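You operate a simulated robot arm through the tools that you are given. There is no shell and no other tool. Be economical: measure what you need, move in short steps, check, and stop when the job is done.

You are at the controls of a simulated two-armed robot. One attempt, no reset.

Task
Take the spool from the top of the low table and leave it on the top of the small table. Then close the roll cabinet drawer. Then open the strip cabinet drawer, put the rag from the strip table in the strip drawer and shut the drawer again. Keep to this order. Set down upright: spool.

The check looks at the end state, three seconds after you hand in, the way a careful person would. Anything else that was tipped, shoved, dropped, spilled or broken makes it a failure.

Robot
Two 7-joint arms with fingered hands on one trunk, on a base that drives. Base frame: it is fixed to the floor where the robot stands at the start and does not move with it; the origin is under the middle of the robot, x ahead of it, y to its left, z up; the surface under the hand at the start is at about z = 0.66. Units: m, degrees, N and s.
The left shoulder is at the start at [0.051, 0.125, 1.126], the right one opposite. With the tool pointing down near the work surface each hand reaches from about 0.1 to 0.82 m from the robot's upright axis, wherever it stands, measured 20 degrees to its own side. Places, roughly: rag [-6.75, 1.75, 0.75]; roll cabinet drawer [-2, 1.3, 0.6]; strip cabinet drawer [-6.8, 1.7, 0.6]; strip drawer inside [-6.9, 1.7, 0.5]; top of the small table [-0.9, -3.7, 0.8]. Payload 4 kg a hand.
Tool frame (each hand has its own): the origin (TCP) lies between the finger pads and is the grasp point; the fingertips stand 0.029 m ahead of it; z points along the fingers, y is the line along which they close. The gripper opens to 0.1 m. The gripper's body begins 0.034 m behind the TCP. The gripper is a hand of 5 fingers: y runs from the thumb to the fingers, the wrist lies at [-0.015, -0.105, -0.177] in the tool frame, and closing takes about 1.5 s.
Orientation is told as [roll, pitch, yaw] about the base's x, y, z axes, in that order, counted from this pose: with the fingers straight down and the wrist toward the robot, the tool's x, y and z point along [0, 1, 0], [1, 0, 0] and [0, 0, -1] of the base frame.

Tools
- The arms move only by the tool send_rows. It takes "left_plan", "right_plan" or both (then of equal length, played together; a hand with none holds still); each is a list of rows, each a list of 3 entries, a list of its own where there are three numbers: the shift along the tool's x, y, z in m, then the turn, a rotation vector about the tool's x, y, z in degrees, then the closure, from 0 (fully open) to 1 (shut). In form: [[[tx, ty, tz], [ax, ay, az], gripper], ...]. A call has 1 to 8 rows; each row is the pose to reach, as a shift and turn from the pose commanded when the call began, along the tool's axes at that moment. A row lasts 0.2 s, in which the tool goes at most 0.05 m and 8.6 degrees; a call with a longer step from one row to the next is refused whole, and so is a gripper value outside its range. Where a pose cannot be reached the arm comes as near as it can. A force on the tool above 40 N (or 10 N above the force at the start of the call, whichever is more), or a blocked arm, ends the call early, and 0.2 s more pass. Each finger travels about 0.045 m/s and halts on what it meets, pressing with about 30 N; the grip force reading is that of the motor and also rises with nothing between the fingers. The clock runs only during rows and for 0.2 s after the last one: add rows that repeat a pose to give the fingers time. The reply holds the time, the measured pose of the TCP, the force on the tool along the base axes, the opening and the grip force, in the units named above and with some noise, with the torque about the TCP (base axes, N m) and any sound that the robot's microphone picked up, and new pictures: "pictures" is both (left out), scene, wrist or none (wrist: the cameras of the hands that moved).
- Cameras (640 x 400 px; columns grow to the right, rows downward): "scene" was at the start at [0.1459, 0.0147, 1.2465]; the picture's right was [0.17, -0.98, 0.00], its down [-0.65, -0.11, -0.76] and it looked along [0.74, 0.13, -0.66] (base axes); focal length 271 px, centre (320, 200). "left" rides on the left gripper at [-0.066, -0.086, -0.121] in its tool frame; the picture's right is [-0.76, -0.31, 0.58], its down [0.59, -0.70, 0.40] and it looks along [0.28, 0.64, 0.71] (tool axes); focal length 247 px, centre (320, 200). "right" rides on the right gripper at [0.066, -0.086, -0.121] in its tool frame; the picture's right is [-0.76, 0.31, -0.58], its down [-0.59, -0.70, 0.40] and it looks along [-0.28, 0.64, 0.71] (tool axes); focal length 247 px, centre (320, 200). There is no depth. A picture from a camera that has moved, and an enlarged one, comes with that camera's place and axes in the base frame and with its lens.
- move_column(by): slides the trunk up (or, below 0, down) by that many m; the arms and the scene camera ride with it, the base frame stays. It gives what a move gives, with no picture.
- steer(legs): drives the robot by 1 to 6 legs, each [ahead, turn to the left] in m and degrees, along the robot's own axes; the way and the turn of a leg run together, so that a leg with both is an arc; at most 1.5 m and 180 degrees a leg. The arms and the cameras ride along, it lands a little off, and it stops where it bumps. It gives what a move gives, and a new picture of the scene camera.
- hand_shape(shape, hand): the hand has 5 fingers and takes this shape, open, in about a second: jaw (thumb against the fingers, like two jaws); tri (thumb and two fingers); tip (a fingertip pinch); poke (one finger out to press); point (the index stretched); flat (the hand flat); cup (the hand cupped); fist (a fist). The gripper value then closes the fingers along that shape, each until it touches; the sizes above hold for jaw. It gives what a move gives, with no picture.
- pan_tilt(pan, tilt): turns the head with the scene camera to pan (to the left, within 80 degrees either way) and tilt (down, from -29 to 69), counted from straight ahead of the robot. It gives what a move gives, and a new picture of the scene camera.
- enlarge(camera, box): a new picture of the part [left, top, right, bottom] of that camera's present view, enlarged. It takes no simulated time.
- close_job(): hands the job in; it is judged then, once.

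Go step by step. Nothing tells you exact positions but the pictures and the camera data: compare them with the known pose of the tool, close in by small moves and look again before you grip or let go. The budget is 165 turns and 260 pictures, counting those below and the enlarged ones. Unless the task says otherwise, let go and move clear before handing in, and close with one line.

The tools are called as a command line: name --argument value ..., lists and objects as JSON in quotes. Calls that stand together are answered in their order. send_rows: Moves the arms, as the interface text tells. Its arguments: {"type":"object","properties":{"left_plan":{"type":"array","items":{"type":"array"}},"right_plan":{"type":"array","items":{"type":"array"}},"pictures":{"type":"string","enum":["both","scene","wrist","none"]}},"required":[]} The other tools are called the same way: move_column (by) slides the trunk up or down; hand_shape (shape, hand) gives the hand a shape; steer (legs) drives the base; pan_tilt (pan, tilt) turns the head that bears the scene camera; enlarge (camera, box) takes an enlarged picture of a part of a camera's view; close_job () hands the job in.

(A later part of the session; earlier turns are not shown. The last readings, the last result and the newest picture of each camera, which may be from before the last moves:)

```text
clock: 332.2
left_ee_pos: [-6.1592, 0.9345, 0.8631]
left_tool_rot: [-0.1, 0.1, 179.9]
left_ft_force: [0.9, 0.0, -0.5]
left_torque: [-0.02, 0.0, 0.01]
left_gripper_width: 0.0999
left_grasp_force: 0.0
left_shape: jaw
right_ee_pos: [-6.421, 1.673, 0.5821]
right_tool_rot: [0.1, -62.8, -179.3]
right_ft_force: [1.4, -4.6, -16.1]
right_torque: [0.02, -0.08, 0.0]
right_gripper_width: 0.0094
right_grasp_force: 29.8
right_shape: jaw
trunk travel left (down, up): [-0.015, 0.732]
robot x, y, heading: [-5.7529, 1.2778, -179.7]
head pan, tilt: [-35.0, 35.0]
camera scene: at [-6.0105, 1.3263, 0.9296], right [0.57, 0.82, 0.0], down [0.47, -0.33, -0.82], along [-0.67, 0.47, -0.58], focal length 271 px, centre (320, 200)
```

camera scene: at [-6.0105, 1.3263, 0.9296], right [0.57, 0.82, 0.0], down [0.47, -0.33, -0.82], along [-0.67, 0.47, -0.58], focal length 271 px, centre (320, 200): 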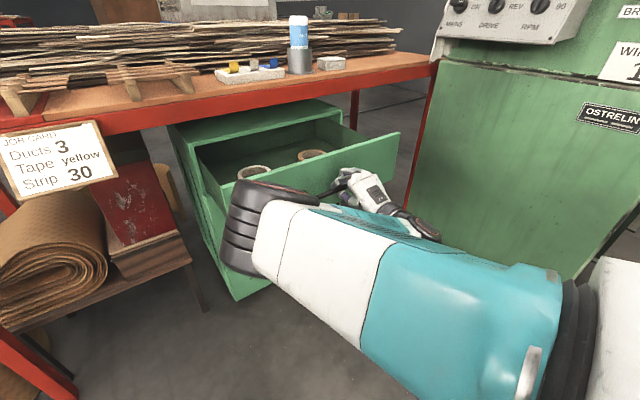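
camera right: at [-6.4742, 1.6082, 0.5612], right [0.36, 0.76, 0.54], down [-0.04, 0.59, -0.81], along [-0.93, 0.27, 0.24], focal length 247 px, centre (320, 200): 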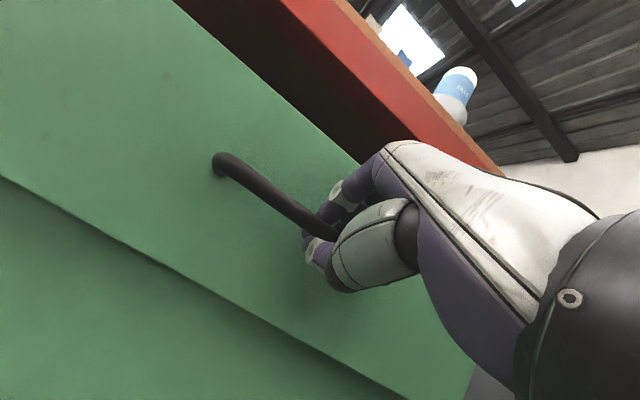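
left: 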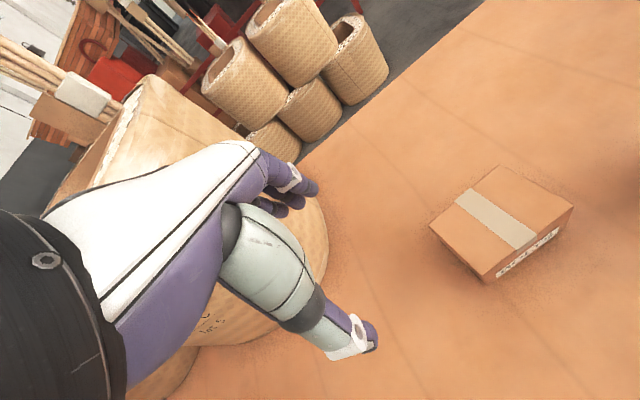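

Open by about 0.23 m; two rolls lie inside near the table edge. I'll pull a little more to get room, then release.

steer --legs '[[-0.06, 0]]'

send_rows --right_plan '[[[0, 0, 0], [0, 0, 0], 0.8], [[0, 0, 0], [0, 0, 0], 0.6], [[0, 0, 0], [0, 0, 0], 0.4], [[0, 0, 0], [0, 0, 0], 0.3], [[0, 0, 0], [0, 0, 0], 0.2], [[0, -0.01, -0.02], [0, 0, 0], 0.2], [[0, -0.02, -0.04], [0, 0, 0], 0.2]]' --pictures "both"

```text
clock: 333.2
left_ee_pos: [-6.0965, 0.9335, 0.8627]
left_tool_rot: [-0.1, 0.2, 180.0]
left_ft_force: [0.3, 0.4, 0.0]
left_torque: [-0.01, -0.02, -0.02]
left_gripper_width: 0.0997
left_grasp_force: 0.2
left_shape: jaw
right_ee_pos: [-6.3577, 1.6727, 0.5821]
right_tool_rot: [0.2, -62.7, -179.4]
right_ft_force: [0.4, -2.1, -17.4]
right_torque: [0.01, -0.07, 0.02]
right_gripper_width: 0.0096
right_grasp_force: 30.6
right_shape: jaw
trunk travel left (down, up): [-0.015, 0.732]
robot x, y, heading: [-5.6918, 1.2765, -179.8]
head pan, tilt: [-35.0, 35.0]
camera scene: at [-5.9483, 1.3266, 0.9295], right [0.57, 0.82, 0.0], down [0.47, -0.33, -0.82], along [-0.67, 0.47, -0.58], focal length 271 px, centre (320, 200)
```

scene: 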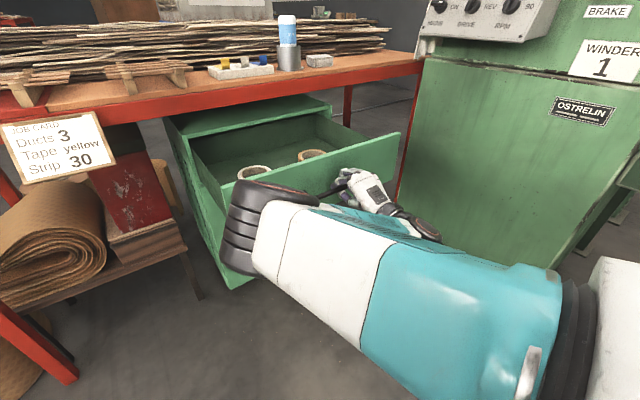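

```text
clock: 334.8
left_ee_pos: [-6.095, 0.9328, 0.8635]
left_tool_rot: [-0.1, 0.0, 180.0]
left_ft_force: [-0.1, 0.8, 0.6]
left_torque: [0.02, -0.02, -0.02]
left_gripper_width: 0.0997
left_grasp_force: 0.2
left_shape: jaw
right_ee_pos: [-6.3127, 1.6742, 0.5824]
right_tool_rot: [0.2, -62.8, -179.3]
right_ft_force: [-0.1, 0.4, -0.2]
right_torque: [0.03, 0.05, -0.02]
right_gripper_width: 0.0797
right_grasp_force: 0.1
right_shape: jaw
trunk travel left (down, up): [-0.015, 0.732]
robot x, y, heading: [-5.6876, 1.2747, -179.7]
head pan, tilt: [-35.0, 35.0]
camera scene: at [-5.9472, 1.326, 0.9301], right [0.57, 0.82, 0.0], down [0.47, -0.33, -0.82], along [-0.67, 0.47, -0.57], focal length 271 px, centre (320, 200)
camera right: at [-6.1632, 1.6103, 0.5623], right [0.36, 0.76, 0.53], down [-0.04, 0.59, -0.81], along [-0.93, 0.27, 0.24], focal length 247 px, centre (320, 200)
```

scene: 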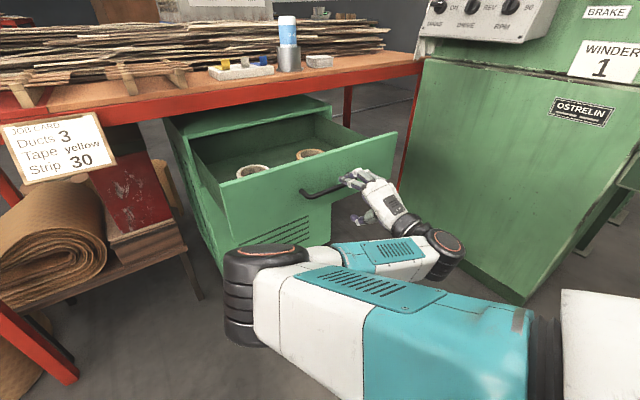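
right: 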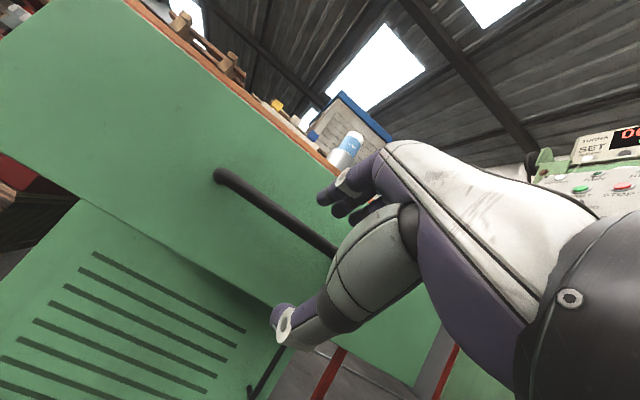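

Released; the drawer is open about 0.3 m. Now lift the right hand straight up in front of the drawer, un-pitching as it rises.

send_rows --right_plan '[[[0, 0.03, -0.03], [0, 0, 0], 0.2], [[0, 0.07, -0.05], [0, 0, 0], 0.2], [[0, 0.11, -0.07], [3, 0, 0], 0.2], [[0, 0.15, -0.09], [8, 0, 0], 0.1], [[0, 0.185, -0.11], [14, 0, 0], 0], [[0, 0.22, -0.13], [20, 0, 0], 0], [[0, 0.255, -0.15], [26, 0, 0], 0], [[0, 0.29, -0.17], [32, 0, 0], 0]]' --pictures "scene"

```text
clock: 336.6
left_ee_pos: [-6.0948, 0.9326, 0.8642]
left_tool_rot: [0.0, 0.1, 180.0]
left_ft_force: [-0.7, 0.9, 0.9]
left_torque: [0.01, 0.02, 0.0]
left_gripper_width: 0.0999
left_grasp_force: 0.1
left_shape: jaw
right_ee_pos: [-6.2943, 1.6731, 0.9194]
right_tool_rot: [0.1, -30.6, -179.4]
right_ft_force: [0.3, -0.3, -0.1]
right_torque: [0.01, -0.01, 0.0]
right_gripper_width: 0.0999
right_grasp_force: 0.1
right_shape: jaw
trunk travel left (down, up): [-0.015, 0.732]
robot x, y, heading: [-5.6873, 1.2785, -179.8]
head pan, tilt: [-35.0, 35.0]
camera scene: at [-5.9469, 1.3261, 0.9302], right [0.57, 0.82, 0.0], down [0.47, -0.33, -0.82], along [-0.67, 0.47, -0.57], focal length 271 px, centre (320, 200)
```

scene: 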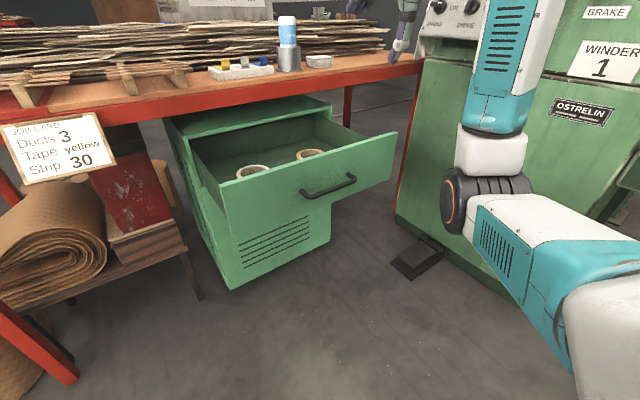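

Good, natural elbow-down posture. Drive ahead 0.25 m, then rise 0.15 m.

steer --legs '[[0.25, 0]]'

move_column --by 0.16

pan_tilt --pan -40 --tilt 35

```text
clock: 338.4
left_ee_pos: [-6.3463, 0.9337, 0.864]
left_tool_rot: [-0.3, 0.0, 179.9]
left_ft_force: [-0.2, 0.0, -0.1]
left_torque: [0.03, 0.03, 0.01]
left_gripper_width: 0.0997
left_grasp_force: 0.0
left_shape: jaw
right_ee_pos: [-6.545, 1.6713, 0.9197]
right_tool_rot: [0.2, -30.8, -179.3]
right_ft_force: [0.7, 0.0, 0.0]
right_torque: [0.0, -0.02, -0.03]
right_gripper_width: 0.1
right_grasp_force: 0.0
right_shape: jaw
trunk travel left (down, up): [-0.015, 0.732]
robot x, y, heading: [-5.9351, 1.2725, -179.9]
head pan, tilt: [-35.0, 35.0]
camera scene: at [-6.1975, 1.3253, 0.9301], right [0.57, 0.82, 0.0], down [0.47, -0.33, -0.82], along [-0.67, 0.47, -0.57], focal length 271 px, centre (320, 200)
```

scene: 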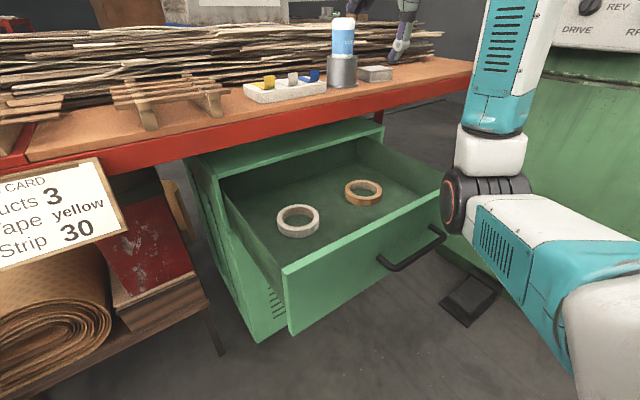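

```text
clock: 340.3
left_ee_pos: [-6.3469, 0.9336, 1.0222]
left_tool_rot: [-0.1, 0.0, 180.0]
left_ft_force: [-1.1, -0.2, -0.4]
left_torque: [-0.02, 0.0, 0.02]
left_gripper_width: 0.0996
left_grasp_force: 0.0
left_shape: jaw
right_ee_pos: [-6.5462, 1.6727, 1.0773]
right_tool_rot: [0.0, -30.6, -179.3]
right_ft_force: [0.5, -0.1, -1.0]
right_torque: [0.01, 0.0, 0.02]
right_gripper_width: 0.0999
right_grasp_force: 0.1
right_shape: jaw
trunk travel left (down, up): [-0.175, 0.572]
robot x, y, heading: [-5.9363, 1.2715, -179.8]
head pan, tilt: [-35.0, 35.0]
```

```text
clock: 340.9
left_ee_pos: [-6.3455, 0.9332, 1.0226]
left_tool_rot: [-0.1, 0.1, 179.9]
left_ft_force: [-1.5, 0.1, -0.5]
left_torque: [0.01, 0.0, 0.02]
left_gripper_width: 0.0997
left_grasp_force: 0.1
left_shape: jaw
right_ee_pos: [-6.5446, 1.6725, 1.0787]
right_tool_rot: [0.1, -30.9, -179.3]
right_ft_force: [0.3, -0.3, -0.3]
right_torque: [0.0, 0.04, 0.03]
right_gripper_width: 0.1
right_grasp_force: 0.1
right_shape: jaw
trunk travel left (down, up): [-0.175, 0.572]
robot x, y, heading: [-5.9383, 1.2764, -180.0]
head pan, tilt: [-40.0, 35.0]
camera scene: at [-6.1196, 1.3317, 1.1003], right [0.64, 0.77, 0.0], down [0.44, -0.37, -0.82], along [-0.63, 0.52, -0.57], focal length 271 px, centre (320, 200)
```

scene: 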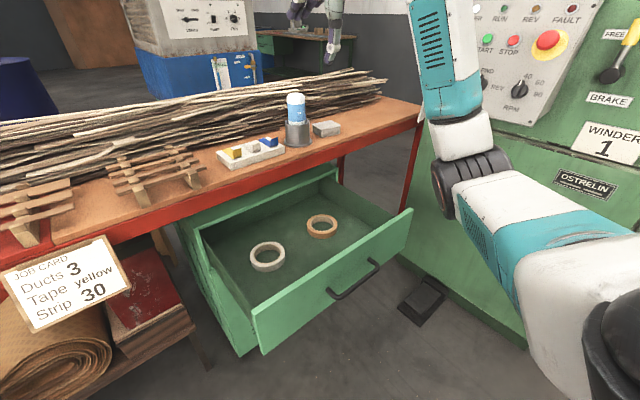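

Now moving the right hand over to above the rag.

send_rows --right_plan '[[[-0.035, 0.01, 0.0], [1, 0, 0], 0], [[-0.07, 0.02, 0.0], [2, 0, 0], 0], [[-0.105, 0.03, 0.01], [3, 0, 0], 0], [[-0.14, 0.04, 0.02], [4, 0, 0], 0], [[-0.175, 0.04, 0.04], [5, 0, 0], 0], [[-0.2, 0.04, 0.07], [6, 0, 0], 0], [[-0.2, 0.04, 0.09], [6, 0, 0], 0]]' --pictures "both"

```text
clock: 342.5
left_ee_pos: [-6.3454, 0.9329, 1.0238]
left_tool_rot: [-0.1, 0.0, 179.9]
left_ft_force: [-0.5, 0.0, 0.4]
left_torque: [0.0, 0.0, 0.02]
left_gripper_width: 0.0997
left_grasp_force: 0.1
left_shape: jaw
right_ee_pos: [-6.6265, 1.8725, 1.0222]
right_tool_rot: [0.1, -24.8, -179.4]
right_ft_force: [-0.2, 1.1, -1.0]
right_torque: [0.0, -0.01, -0.01]
right_gripper_width: 0.0997
right_grasp_force: 0.2
right_shape: jaw
trunk travel left (down, up): [-0.175, 0.572]
robot x, y, heading: [-5.9388, 1.2758, -179.9]
head pan, tilt: [-40.0, 35.0]
camera scene: at [-6.1197, 1.3318, 1.1003], right [0.64, 0.77, 0.0], down [0.44, -0.37, -0.82], along [-0.63, 0.52, -0.57], focal length 271 px, centre (320, 200)
camera right: at [-6.4963, 1.8084, 1.0955], right [-0.05, 0.76, 0.65], down [0.46, 0.59, -0.66], along [-0.88, 0.27, -0.38], focal length 247 px, centre (320, 200)
```

scene: 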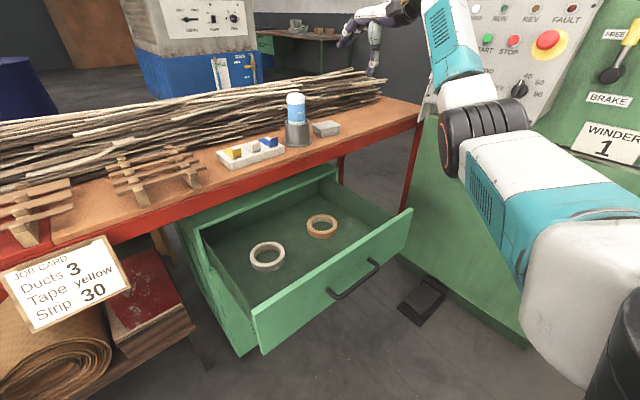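
right: 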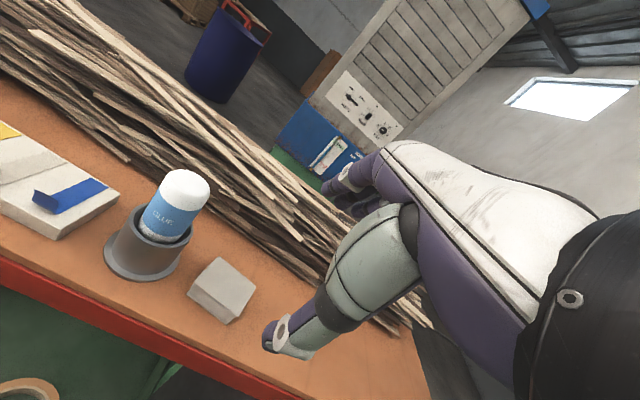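

Rag measures about 6×5 cm at [-6.717, 1.866], top z≈0.83, with ~3 cm to the glue pot. Moving the hand above it with less pitch.

send_rows --right_plan '[[[0.004, 0.015, 0.02], [3, 0, 0], 0], [[0.004, 0.03, 0.045], [6, 0, 0], 0], [[0.004, 0.042, 0.07], [9, 0, 0], 0], [[0.004, 0.042, 0.095], [12, 0, 0], 0], [[0.004, 0.042, 0.11], [13, 0, 0], 0], [[0.004, 0.042, 0.11], [13, 0, 0], 0]]' --pictures "both"

```text
clock: 343.9
left_ee_pos: [-6.3456, 0.9322, 1.0242]
left_tool_rot: [-0.1, 0.0, 179.9]
left_ft_force: [-0.4, -0.4, 0.1]
left_torque: [-0.02, 0.0, 0.01]
left_gripper_width: 0.0997
left_grasp_force: 0.1
left_shape: jaw
right_ee_pos: [-6.6903, 1.8457, 0.9353]
right_tool_rot: [0.0, -11.7, -179.2]
right_ft_force: [-0.7, 0.0, -0.6]
right_torque: [0.01, 0.0, 0.03]
right_gripper_width: 0.0997
right_grasp_force: 0.2
right_shape: jaw
right hand out of reach, approached as far as the arm can: row 3, 4, 5, 6
trunk travel left (down, up): [-0.175, 0.572]
robot x, y, heading: [-5.9371, 1.2753, -179.8]
head pan, tilt: [-40.0, 35.0]
camera scene: at [-6.1195, 1.3316, 1.1004], right [0.64, 0.77, 0.0], down [0.44, -0.37, -0.82], along [-0.63, 0.52, -0.57], focal length 271 px, centre (320, 200)
camera right: at [-6.5794, 1.7811, 1.0366], right [-0.19, 0.75, 0.63], down [0.6, 0.6, -0.53], along [-0.78, 0.27, -0.57], focal length 247 px, centre (320, 200)
```

scene: 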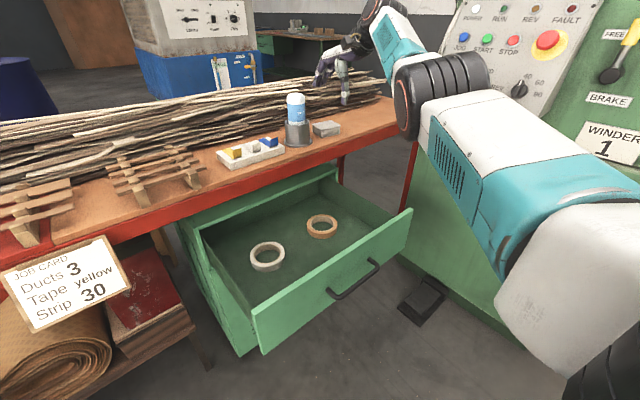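
right: 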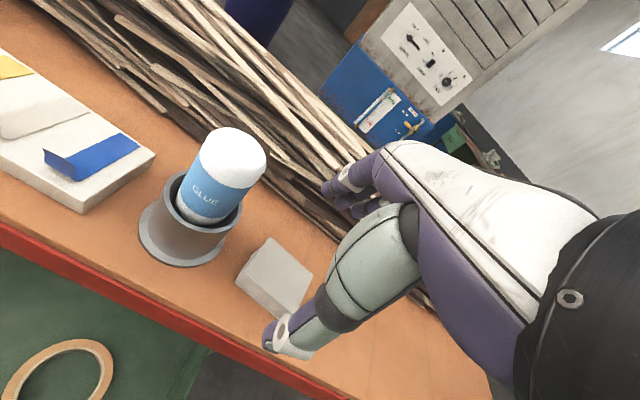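

Slightly out of reach; I'll move the base 5 cm closer and continue.

steer --legs '[[0.05, 0]]'

send_rows --right_plan '[[[-0.008, -0.01, 0.01], [0, 0, 0], 0], [[-0.014, -0.02, 0.02], [0, 0, 0], 0], [[-0.014, -0.025, 0.03], [0, 0, 0], 0.1], [[-0.014, -0.03, 0.04], [0, 0, 0], 0.1], [[-0.014, -0.03, 0.04], [0, 0, 0], 0.1]]' --pictures "both"

```text
clock: 344.9
left_ee_pos: [-6.397, 0.9329, 1.0219]
left_tool_rot: [-0.1, -0.1, 179.9]
left_ft_force: [-0.4, 0.0, 0.0]
left_torque: [0.01, -0.04, -0.02]
left_gripper_width: 0.0995
left_grasp_force: 0.0
left_shape: jaw
right_ee_pos: [-6.7422, 1.8441, 0.9344]
right_tool_rot: [0.0, -11.6, -179.2]
right_ft_force: [0.5, 0.0, 0.6]
right_torque: [-0.01, 0.0, 0.0]
right_gripper_width: 0.0996
right_grasp_force: 0.0
right_shape: jaw
trunk travel left (down, up): [-0.175, 0.572]
robot x, y, heading: [-5.9888, 1.2753, -179.6]
head pan, tilt: [-40.0, 35.0]
camera scene: at [-6.1707, 1.3315, 1.1002], right [0.64, 0.77, 0.0], down [0.44, -0.37, -0.82], along [-0.63, 0.52, -0.57], focal length 271 px, centre (320, 200)
```

scene: 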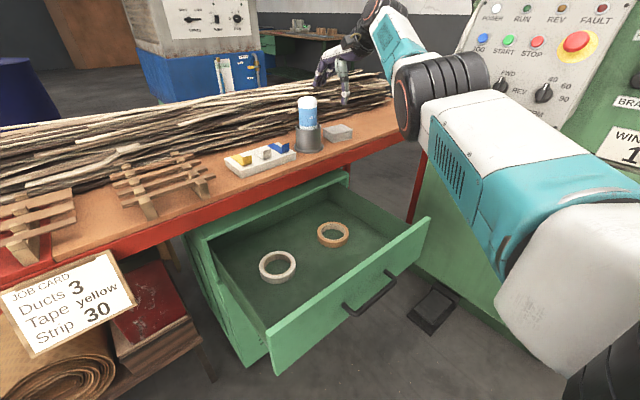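

```text
clock: 346.1
left_ee_pos: [-6.3954, 0.9327, 1.0232]
left_tool_rot: [0.0, 0.0, 179.8]
left_ft_force: [0.0, -0.4, -0.4]
left_torque: [-0.01, -0.01, 0.0]
left_gripper_width: 0.0997
left_grasp_force: 0.1
left_shape: jaw
right_ee_pos: [-6.721, 1.8582, 0.8904]
right_tool_rot: [0.1, -11.8, -179.2]
right_ft_force: [0.7, 0.0, -0.3]
right_torque: [0.03, 0.01, 0.01]
right_gripper_width: 0.0903
right_grasp_force: 0.0
right_shape: jaw
trunk travel left (down, up): [-0.175, 0.572]
robot x, y, heading: [-5.9909, 1.273, -179.7]
head pan, tilt: [-40.0, 35.0]
camera scene: at [-6.17, 1.3315, 1.1004], right [0.64, 0.77, 0.0], down [0.44, -0.37, -0.82], along [-0.63, 0.52, -0.57], focal length 271 px, centre (320, 200)
camera right: at [-6.6101, 1.7939, 0.9912], right [-0.19, 0.76, 0.63], down [0.6, 0.6, -0.53], along [-0.78, 0.27, -0.57], focal length 247 px, centre (320, 200)
```

scene: 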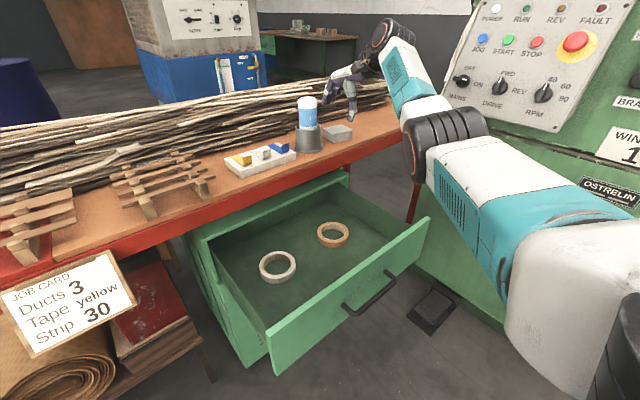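
right: 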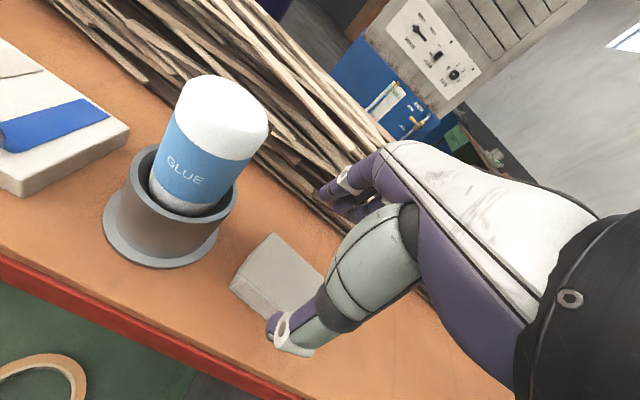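

Aligned over the rag. Descending gently.

send_rows --right_plan '[[[0, -0.002, 0.012], [0, 0, 0], 0.1], [[0, -0.004, 0.022], [0, 0, 0], 0.1], [[0, -0.006, 0.032], [0, 0, 0], 0.1], [[0, -0.007, 0.038], [0, 0, 0], 0.1], [[0, -0.007, 0.038], [0, 0, 0], 0.1]]' --pictures "wrist"

enlarge --camera "scene" --box '[270, 50, 430, 170]'

```text
clock: 347.2
left_ee_pos: [-6.3953, 0.9326, 1.0234]
left_tool_rot: [-0.1, 0.1, 180.0]
left_ft_force: [-0.3, -0.7, -0.4]
left_torque: [-0.02, 0.01, 0.01]
left_gripper_width: 0.0996
left_grasp_force: 0.0
left_shape: jaw
right_ee_pos: [-6.7225, 1.8591, 0.8524]
right_tool_rot: [0.1, -11.8, -179.2]
right_ft_force: [-0.2, -0.6, 0.1]
right_torque: [0.0, 0.0, 0.02]
right_gripper_width: 0.09
right_grasp_force: 0.1
right_shape: jaw
trunk travel left (down, up): [-0.175, 0.572]
robot x, y, heading: [-5.9909, 1.2757, -179.9]
head pan, tilt: [-40.0, 35.0]
camera right: at [-6.6108, 1.7949, 0.9515], right [-0.19, 0.76, 0.63], down [0.6, 0.6, -0.53], along [-0.78, 0.27, -0.57], focal length 247 px, centre (320, 200)
```

right: 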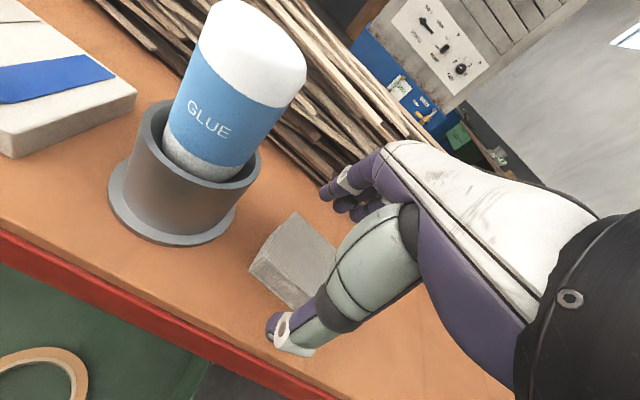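

```text
3.33 times, centred on (350, 110) of scene
camera zoom: at [-6.17, 1.3314, 1.1004], right [0.64, 0.77, 0.0], down [0.44, -0.37, -0.82], along [-0.63, 0.52, -0.57], focal length 904 px, centre (220, 500)
```

zoom: 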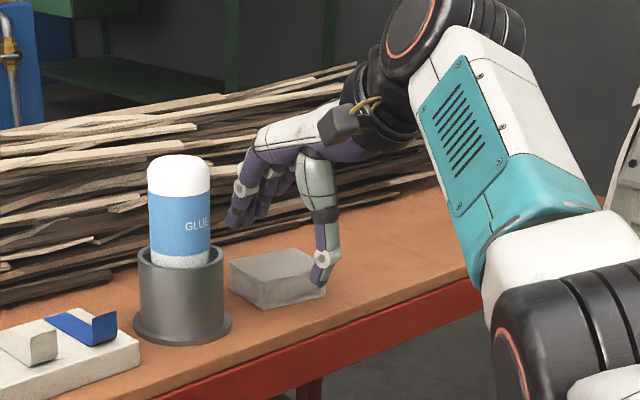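

The thumb is just about at the rag's front face; I'll shift back 12 mm, descend a bit, and close.

send_rows --right_plan '[[[0.005, -0.01, 0.0], [0, 0, 0], 0.05], [[0.005, -0.013, 0.004], [0, 0, 0], 0.05], [[0.005, -0.014, 0.01], [0, 0, 0], 0.05], [[0.005, -0.014, 0.013], [0, 0, 0], 0.05], [[0.005, -0.014, 0.013], [0, 0, 0], 0.05]]' --pictures "wrist"

enlarge --camera "scene" --box '[270, 50, 430, 170]'

```text
clock: 348.4
left_ee_pos: [-6.3972, 0.9313, 1.0237]
left_tool_rot: [-0.1, 0.0, 179.9]
left_ft_force: [-0.4, 1.3, 0.1]
left_torque: [-0.02, 0.0, -0.03]
left_gripper_width: 0.0998
left_grasp_force: 0.0
left_shape: jaw
right_ee_pos: [-6.7105, 1.8529, 0.8354]
right_tool_rot: [0.1, -11.8, -179.2]
right_ft_force: [-0.5, -0.2, 0.5]
right_torque: [0.01, -0.01, 0.03]
right_gripper_width: 0.0947
right_grasp_force: 0.0
right_shape: jaw
trunk travel left (down, up): [-0.175, 0.572]
robot x, y, heading: [-5.9905, 1.2732, -179.5]
head pan, tilt: [-40.0, 35.0]
camera right: at [-6.599, 1.7898, 0.9363], right [-0.19, 0.76, 0.63], down [0.6, 0.6, -0.53], along [-0.78, 0.27, -0.57], focal length 247 px, centre (320, 200)
```

right: 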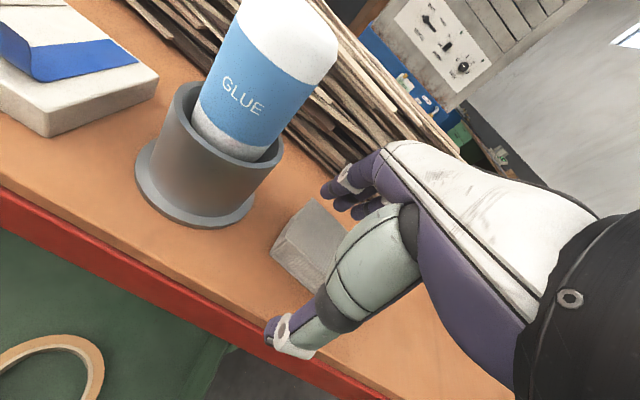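

```text
3.33 times, centred on (350, 110) of scene
camera zoom: at [-6.17, 1.3314, 1.1003], right [0.64, 0.77, 0.0], down [0.44, -0.37, -0.82], along [-0.63, 0.52, -0.57], focal length 904 px, centre (220, 500)
```

zoom: 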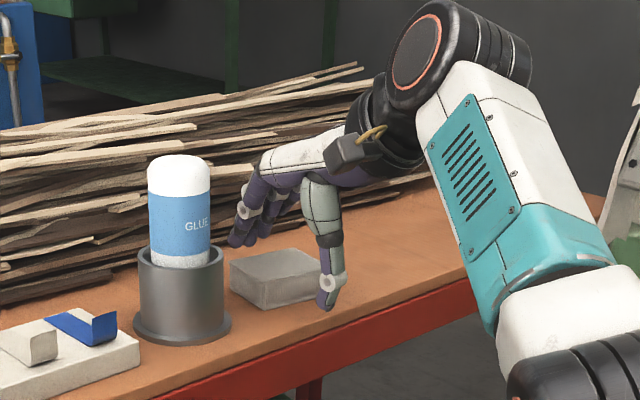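

Thumb is in front of and fingers behind the rag. Closing.

send_rows --right_plan '[[[0, 0, 0], [0, 0, 0], 0.25], [[0, 0, 0], [0, 0, 0], 0.45], [[0, 0, 0], [0, 0, 0], 0.65], [[0, 0, 0], [0, 0, 0], 0.85], [[0, 0, 0], [0, 0, 0], 1], [[0, 0, 0], [0, 0, 0], 1], [[0, 0, 0], [0, 0, 0], 1], [[0, 0, 0], [0, 0, 0], 1]]' --pictures "wrist"

enlarge --camera "scene" --box '[270, 50, 430, 170]'

```text
clock: 350.2
left_ee_pos: [-6.397, 0.9313, 1.0229]
left_tool_rot: [-0.1, 0.0, 179.9]
left_ft_force: [-0.4, -0.2, 0.1]
left_torque: [-0.01, 0.01, 0.02]
left_gripper_width: 0.1
left_grasp_force: 0.1
left_shape: jaw
right_ee_pos: [-6.7097, 1.8536, 0.8364]
right_tool_rot: [0.2, -11.8, -179.2]
right_ft_force: [0.2, -0.4, 1.4]
right_torque: [0.02, -0.01, -0.01]
right_gripper_width: 0.0
right_grasp_force: 29.5
right_shape: jaw
trunk travel left (down, up): [-0.175, 0.572]
robot x, y, heading: [-5.989, 1.2778, -179.8]
head pan, tilt: [-40.0, 35.0]
camera right: at [-6.599, 1.7897, 0.9366], right [-0.19, 0.76, 0.63], down [0.6, 0.6, -0.53], along [-0.78, 0.27, -0.57], focal length 247 px, centre (320, 200)
```

right: 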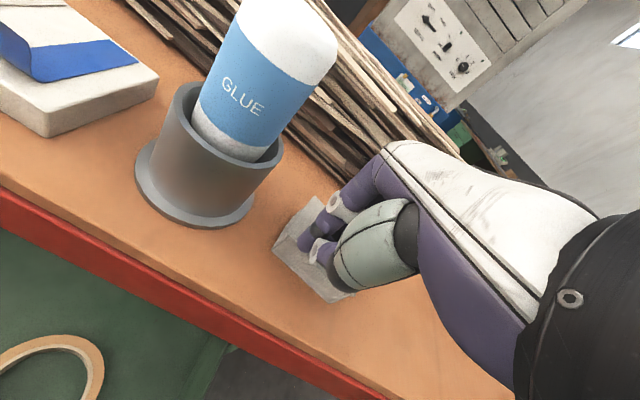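

```text
3.33 times, centred on (350, 110) of scene
camera zoom: at [-6.17, 1.3314, 1.1004], right [0.64, 0.77, 0.0], down [0.44, -0.37, -0.82], along [-0.63, 0.52, -0.57], focal length 904 px, centre (220, 500)
```

zoom: 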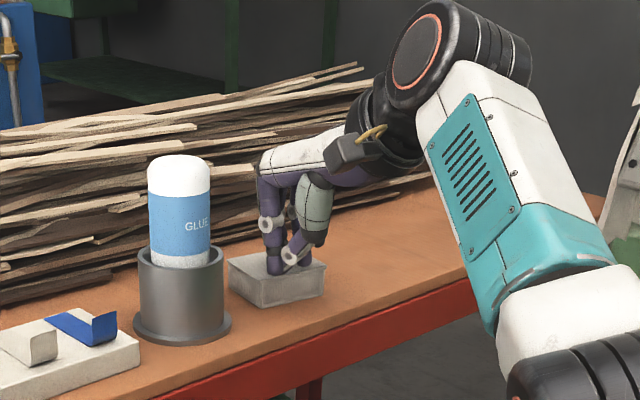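

The fingers closed just above the rag – the table is lower (≈0.785) and the rag is slightly further: centre ≈[-6.738, 1.869], top ≈0.812. I'll open, lift, and check my base's clearance to the drawer for moving closer.

send_rows --right_plan '[[[0, 0.0, -0.015], [0, 0, 0], 1], [[0, 0.0, -0.04], [0, 0, 0], 0.8], [[0, 0, -0.07], [0, 0, 0], 0.5], [[0, 0, -0.08], [0, 0, 0], 0.2], [[0, 0, -0.08], [0, 0, 0], 0]]' --pictures "wrist"

pan_tilt --pan 0 --tilt 69

```text
clock: 351.4
left_ee_pos: [-6.3959, 0.9327, 1.0227]
left_tool_rot: [-0.1, -0.1, 179.8]
left_ft_force: [-1.0, -0.5, 0.3]
left_torque: [-0.03, 0.01, 0.04]
left_gripper_width: 0.0995
left_grasp_force: 0.1
left_shape: jaw
right_ee_pos: [-6.6948, 1.8529, 0.9149]
right_tool_rot: [0.0, -11.8, -179.2]
right_ft_force: [0.6, 0.6, -0.2]
right_torque: [-0.01, -0.02, -0.03]
right_gripper_width: 0.0648
right_grasp_force: 0.1
right_shape: jaw
trunk travel left (down, up): [-0.175, 0.572]
robot x, y, heading: [-5.9863, 1.2752, -179.8]
head pan, tilt: [-40.0, 35.0]
camera right: at [-6.5836, 1.7906, 1.0151], right [-0.19, 0.76, 0.63], down [0.6, 0.6, -0.53], along [-0.78, 0.27, -0.57], focal length 247 px, centre (320, 200)
```

right: 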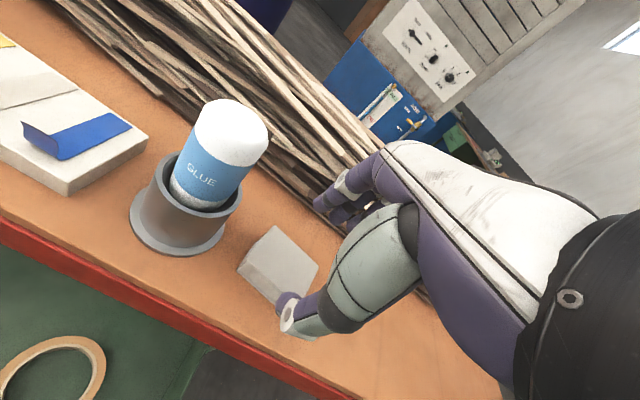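

```text
clock: 352.5
left_ee_pos: [-6.3954, 0.9326, 1.0238]
left_tool_rot: [-0.1, -0.1, 179.9]
left_ft_force: [0.1, -0.6, 0.6]
left_torque: [-0.01, -0.03, 0.02]
left_gripper_width: 0.0998
left_grasp_force: 0.0
left_shape: jaw
right_ee_pos: [-6.6949, 1.8551, 0.9144]
right_tool_rot: [0.1, -11.7, -179.2]
right_ft_force: [-1.4, 0.4, -0.3]
right_torque: [-0.02, 0.03, 0.01]
right_gripper_width: 0.1
right_grasp_force: 0.1
right_shape: jaw
trunk travel left (down, up): [-0.175, 0.572]
robot x, y, heading: [-5.9877, 1.2763, -179.9]
head pan, tilt: [0.0, 68.8]
camera scene: at [-6.1583, 1.2749, 1.0567], right [0.0, 1.0, 0.0], down [0.93, 0.0, -0.36], along [-0.36, 0.0, -0.93], focal length 271 px, centre (320, 200)
```

scene: 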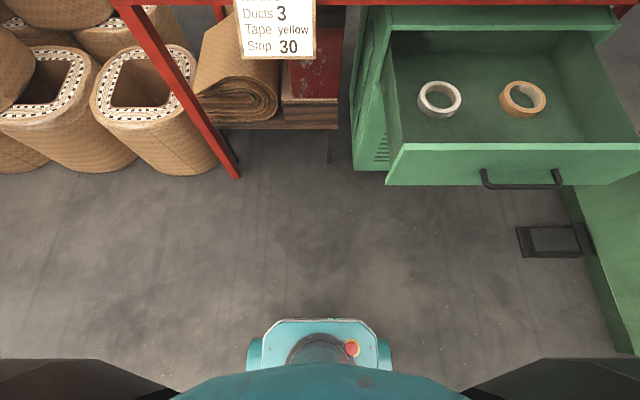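

My base front is narrow and has ~0.2 m to the drawer, so I can move 7 cm closer. I'll pull the hand back slightly first, then level it over the rag.

send_rows --right_plan '[[[0, -0.03, 0], [0, 0, 0], 0], [[0, -0.06, 0], [0, 0, 0], 0]]' --pictures "none"

steer --legs '[[0.07, 0]]'

send_rows --right_plan '[[[-0.005, 0.0, 0.0], [4, 0, 0], 0], [[-0.01, 0.01, 0.0], [8, 0, 0], 0], [[-0.012, 0.025, 0.0], [12, 0, 0], 0], [[-0.012, 0.035, 0.01], [12, 0, 0], 0], [[-0.012, 0.035, 0.02], [12, 0, 0], 0], [[-0.012, 0.035, 0.02], [12, 0, 0], 0]]' --pictures "wrist"

pan_tilt --pan -45 --tilt 30

```text
clock: 353.1
left_ee_pos: [-6.3958, 0.9325, 1.0237]
left_tool_rot: [-0.2, 0.0, 180.0]
left_ft_force: [0.9, -0.4, -0.1]
left_torque: [-0.01, -0.01, -0.02]
left_gripper_width: 0.0998
left_grasp_force: 0.0
left_shape: jaw
right_ee_pos: [-6.6346, 1.8539, 0.9]
right_tool_rot: [0.1, -11.7, -179.2]
right_ft_force: [0.1, 0.8, -0.3]
right_torque: [0.03, 0.0, 0.0]
right_gripper_width: 0.1
right_grasp_force: 0.0
right_shape: jaw
trunk travel left (down, up): [-0.175, 0.572]
robot x, y, heading: [-5.9887, 1.2782, -179.8]
head pan, tilt: [0.0, 68.8]
```

```text
clock: 354.1
left_ee_pos: [-6.4673, 0.9336, 1.0227]
left_tool_rot: [-0.1, 0.0, 179.8]
left_ft_force: [-0.5, 1.0, -0.1]
left_torque: [0.03, 0.0, 0.0]
left_gripper_width: 0.0998
left_grasp_force: 0.1
left_shape: jaw
right_ee_pos: [-6.706, 1.8547, 0.9005]
right_tool_rot: [0.1, -11.8, -179.4]
right_ft_force: [-0.6, 0.6, -0.2]
right_torque: [-0.03, -0.03, 0.01]
right_gripper_width: 0.0995
right_grasp_force: 0.1
right_shape: jaw
trunk travel left (down, up): [-0.175, 0.572]
robot x, y, heading: [-6.0577, 1.2752, -179.9]
head pan, tilt: [0.0, 68.8]
camera scene: at [-6.2293, 1.275, 1.0565], right [0.0, 1.0, 0.0], down [0.93, 0.0, -0.36], along [-0.36, 0.0, -0.93], focal length 271 px, centre (320, 200)
```

scene: 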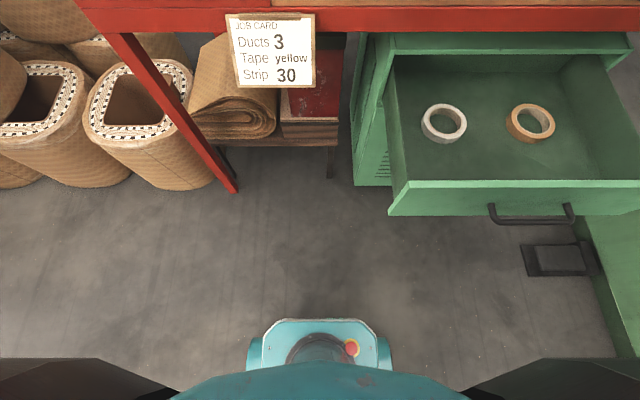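

```text
clock: 355.5
left_ee_pos: [-6.466, 0.9325, 1.0238]
left_tool_rot: [-0.1, 0.0, 179.8]
left_ft_force: [-0.8, 0.2, 0.6]
left_torque: [-0.02, 0.01, -0.03]
left_gripper_width: 0.0995
left_grasp_force: 0.1
left_shape: jaw
right_ee_pos: [-6.7445, 1.8661, 0.888]
right_tool_rot: [0.1, 0.3, -179.4]
right_ft_force: [0.1, -0.8, 0.2]
right_torque: [0.02, 0.01, 0.0]
right_gripper_width: 0.0997
right_grasp_force: 0.0
right_shape: jaw
trunk travel left (down, up): [-0.175, 0.572]
robot x, y, heading: [-6.0631, 1.2745, -179.7]
head pan, tilt: [0.0, 68.8]
camera right: at [-6.6563, 1.8019, 1.0086], right [-0.32, 0.75, 0.57], down [0.7, 0.6, -0.4], along [-0.64, 0.27, -0.72], focal length 247 px, centre (320, 200)
```

right: 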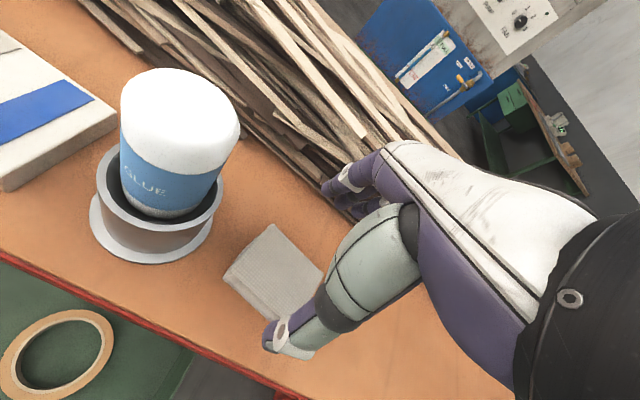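

```text
clock: 356.7
left_ee_pos: [-6.4677, 0.9327, 1.0231]
left_tool_rot: [0.1, 0.1, 179.8]
left_ft_force: [-0.3, -0.1, -0.4]
left_torque: [-0.02, 0.02, -0.01]
left_gripper_width: 0.0996
left_grasp_force: 0.0
left_shape: jaw
right_ee_pos: [-6.7434, 1.8661, 0.8882]
right_tool_rot: [0.1, 0.2, -179.2]
right_ft_force: [-0.1, 0.5, 0.6]
right_torque: [0.03, 0.01, 0.01]
right_gripper_width: 0.0996
right_grasp_force: 0.1
right_shape: jaw
trunk travel left (down, up): [-0.175, 0.572]
robot x, y, heading: [-6.0576, 1.2752, -180.0]
head pan, tilt: [-45.0, 30.0]
camera scene: at [-6.2371, 1.3388, 1.1081], right [0.7, 0.71, 0.0], down [0.36, -0.35, -0.87], along [-0.61, 0.61, -0.5], focal length 271 px, centre (320, 200)
```

scene: 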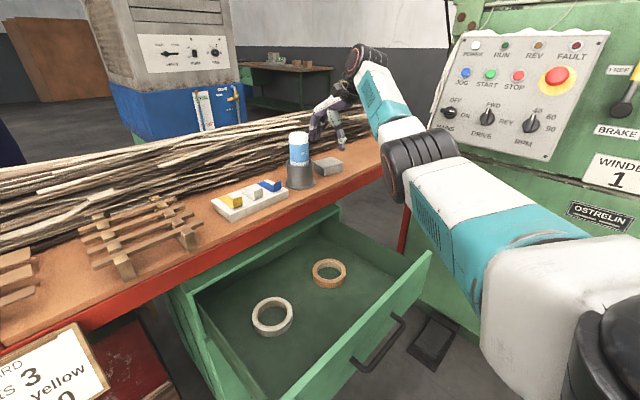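

Level and centred over the rag. Descending to put the tips just above the table.

send_rows --right_plan '[[[-0.002, -0.005, 0.02], [0, 0, 0], 0], [[-0.002, -0.005, 0.04], [0, 0, 0], 0], [[-0.002, -0.005, 0.055], [0, 0, 0], 0], [[-0.002, -0.005, 0.065], [0, 0, 0], 0], [[-0.002, -0.005, 0.065], [0, 0, 0], 0]]' --pictures "wrist"

enlarge --camera "scene" --box '[260, 90, 400, 210]'

```text
clock: 357.9
left_ee_pos: [-6.4675, 0.9331, 1.0249]
left_tool_rot: [-0.2, 0.0, 179.9]
left_ft_force: [0.0, -0.1, -0.3]
left_torque: [0.01, -0.01, -0.04]
left_gripper_width: 0.0995
left_grasp_force: 0.0
left_shape: jaw
right_ee_pos: [-6.7384, 1.8683, 0.8218]
right_tool_rot: [0.1, 0.2, -179.3]
right_ft_force: [0.5, -0.2, -0.1]
right_torque: [0.01, 0.02, -0.03]
right_gripper_width: 0.0998
right_grasp_force: 0.1
right_shape: jaw
trunk travel left (down, up): [-0.175, 0.572]
robot x, y, heading: [-6.058, 1.2767, -179.6]
head pan, tilt: [-45.0, 30.0]
camera right: at [-6.6501, 1.8042, 0.9431], right [-0.32, 0.75, 0.57], down [0.7, 0.6, -0.4], along [-0.64, 0.27, -0.72], focal length 247 px, centre (320, 200)
```

right: 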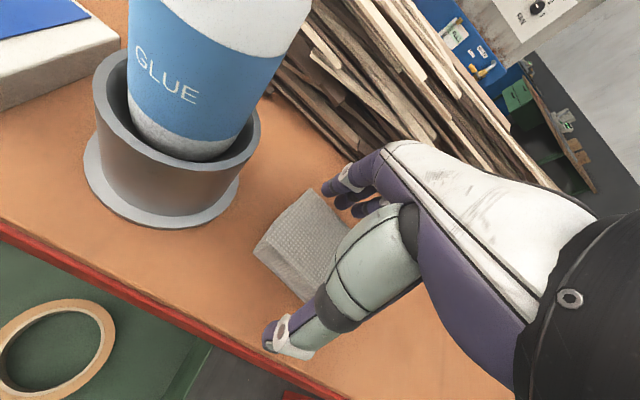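

```text
3.33 times, centred on (330, 150) of scene
camera zoom: at [-6.237, 1.3389, 1.1082], right [0.71, 0.71, 0.0], down [0.35, -0.35, -0.87], along [-0.61, 0.61, -0.5], focal length 904 px, centre (287, 367)
```

zoom: 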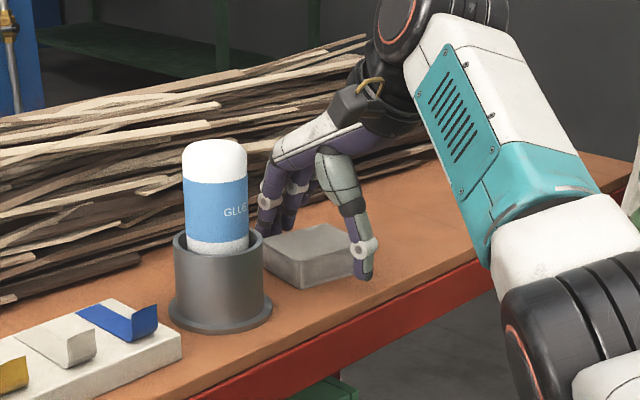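

Good straddle. Closing.

send_rows --right_plan '[[[0, 0, 0.002], [0, 0, 0], 0.2], [[0, 0, 0.002], [0, 0, 0], 0.4], [[0, 0, 0.002], [0, 0, 0], 0.6], [[0, 0, 0.002], [0, 0, 0], 0.8], [[0, 0, 0.002], [0, 0, 0], 1], [[0, 0, 0.002], [0, 0, 0], 1], [[0, 0, 0.002], [0, 0, 0], 1], [[0, 0, 0.002], [0, 0, 0], 1]]' --pictures "wrist"

enlarge --camera "scene" --box '[260, 90, 400, 210]'

```text
clock: 359.7
left_ee_pos: [-6.467, 0.933, 1.0243]
left_tool_rot: [-0.1, 0.0, 179.7]
left_ft_force: [-0.3, 0.3, -0.2]
left_torque: [-0.01, -0.03, 0.0]
left_gripper_width: 0.0999
left_grasp_force: 0.0
left_shape: jaw
right_ee_pos: [-6.7374, 1.8677, 0.8207]
right_tool_rot: [0.1, 0.1, -179.3]
right_ft_force: [0.0, -0.3, 1.0]
right_torque: [-0.01, 0.0, -0.02]
right_gripper_width: 0.0565
right_grasp_force: 30.3
right_shape: jaw
trunk travel left (down, up): [-0.175, 0.572]
robot x, y, heading: [-6.0577, 1.2746, -180.1]
head pan, tilt: [-45.0, 30.0]
camera right: at [-6.6504, 1.804, 0.9417], right [-0.32, 0.75, 0.57], down [0.7, 0.6, -0.4], along [-0.64, 0.27, -0.72], focal length 247 px, centre (320, 200)
```

right: 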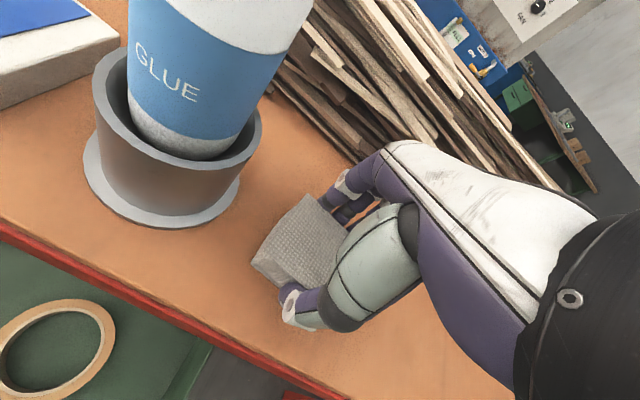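

```text
3.33 times, centred on (330, 150) of scene
camera zoom: at [-6.2371, 1.3389, 1.1081], right [0.71, 0.71, 0.0], down [0.35, -0.35, -0.87], along [-0.61, 0.61, -0.5], focal length 904 px, centre (287, 367)
```

zoom: 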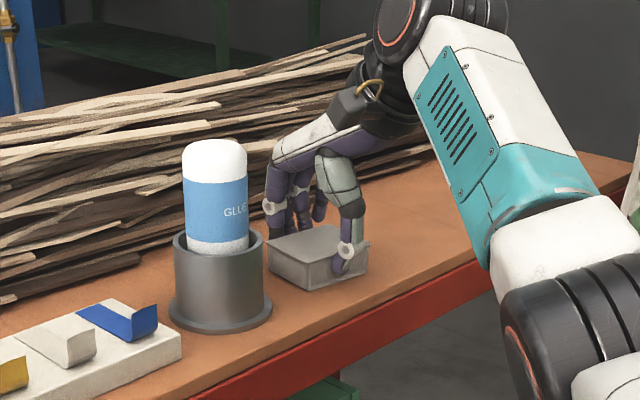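

Gripped the rag (56 mm). Lift it straight up.

send_rows --right_plan '[[[0, 0, -0.02], [0, 0, 0], 1], [[0, 0, -0.05], [0, 0, 0], 1], [[0, 0, -0.09], [0, 0, 0], 1], [[0, 0, -0.13], [0, 0, 0], 1], [[0, -0.02, -0.15], [0, 0, 0], 1], [[0, -0.05, -0.15], [0, 0, 0], 1]]' --pictures "both"

```text
clock: 361.1
left_ee_pos: [-6.467, 0.9333, 1.0241]
left_tool_rot: [-0.1, 0.0, 179.8]
left_ft_force: [0.3, 0.7, -0.5]
left_torque: [-0.01, 0.01, 0.02]
left_gripper_width: 0.0998
left_grasp_force: 0.0
left_shape: jaw
right_ee_pos: [-6.6882, 1.8685, 0.9702]
right_tool_rot: [0.1, 0.3, -179.3]
right_ft_force: [-0.1, 0.2, -0.2]
right_torque: [-0.02, 0.03, 0.02]
right_gripper_width: 0.0564
right_grasp_force: 30.3
right_shape: jaw
trunk travel left (down, up): [-0.175, 0.572]
robot x, y, heading: [-6.0617, 1.2745, -179.7]
head pan, tilt: [-45.0, 30.0]
camera scene: at [-6.2369, 1.3391, 1.1081], right [0.71, 0.71, 0.0], down [0.35, -0.35, -0.87], along [-0.61, 0.61, -0.5], focal length 271 px, centre (320, 200)
camera right: at [-6.6013, 1.805, 1.0915], right [-0.32, 0.75, 0.57], down [0.7, 0.6, -0.4], along [-0.64, 0.27, -0.72], focal length 247 px, centre (320, 200)
```

scene: 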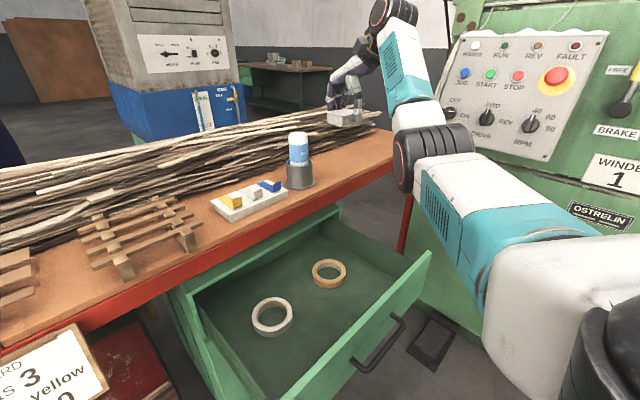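
right: 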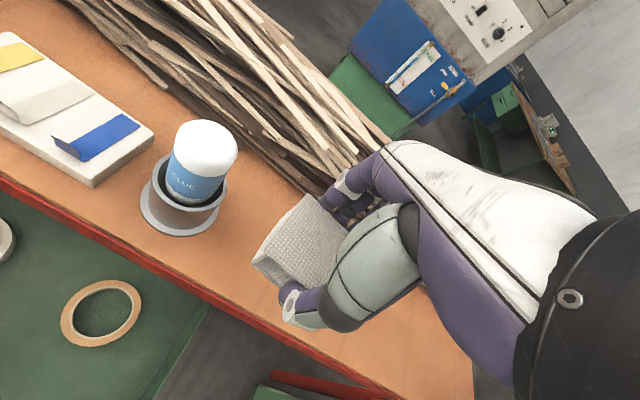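

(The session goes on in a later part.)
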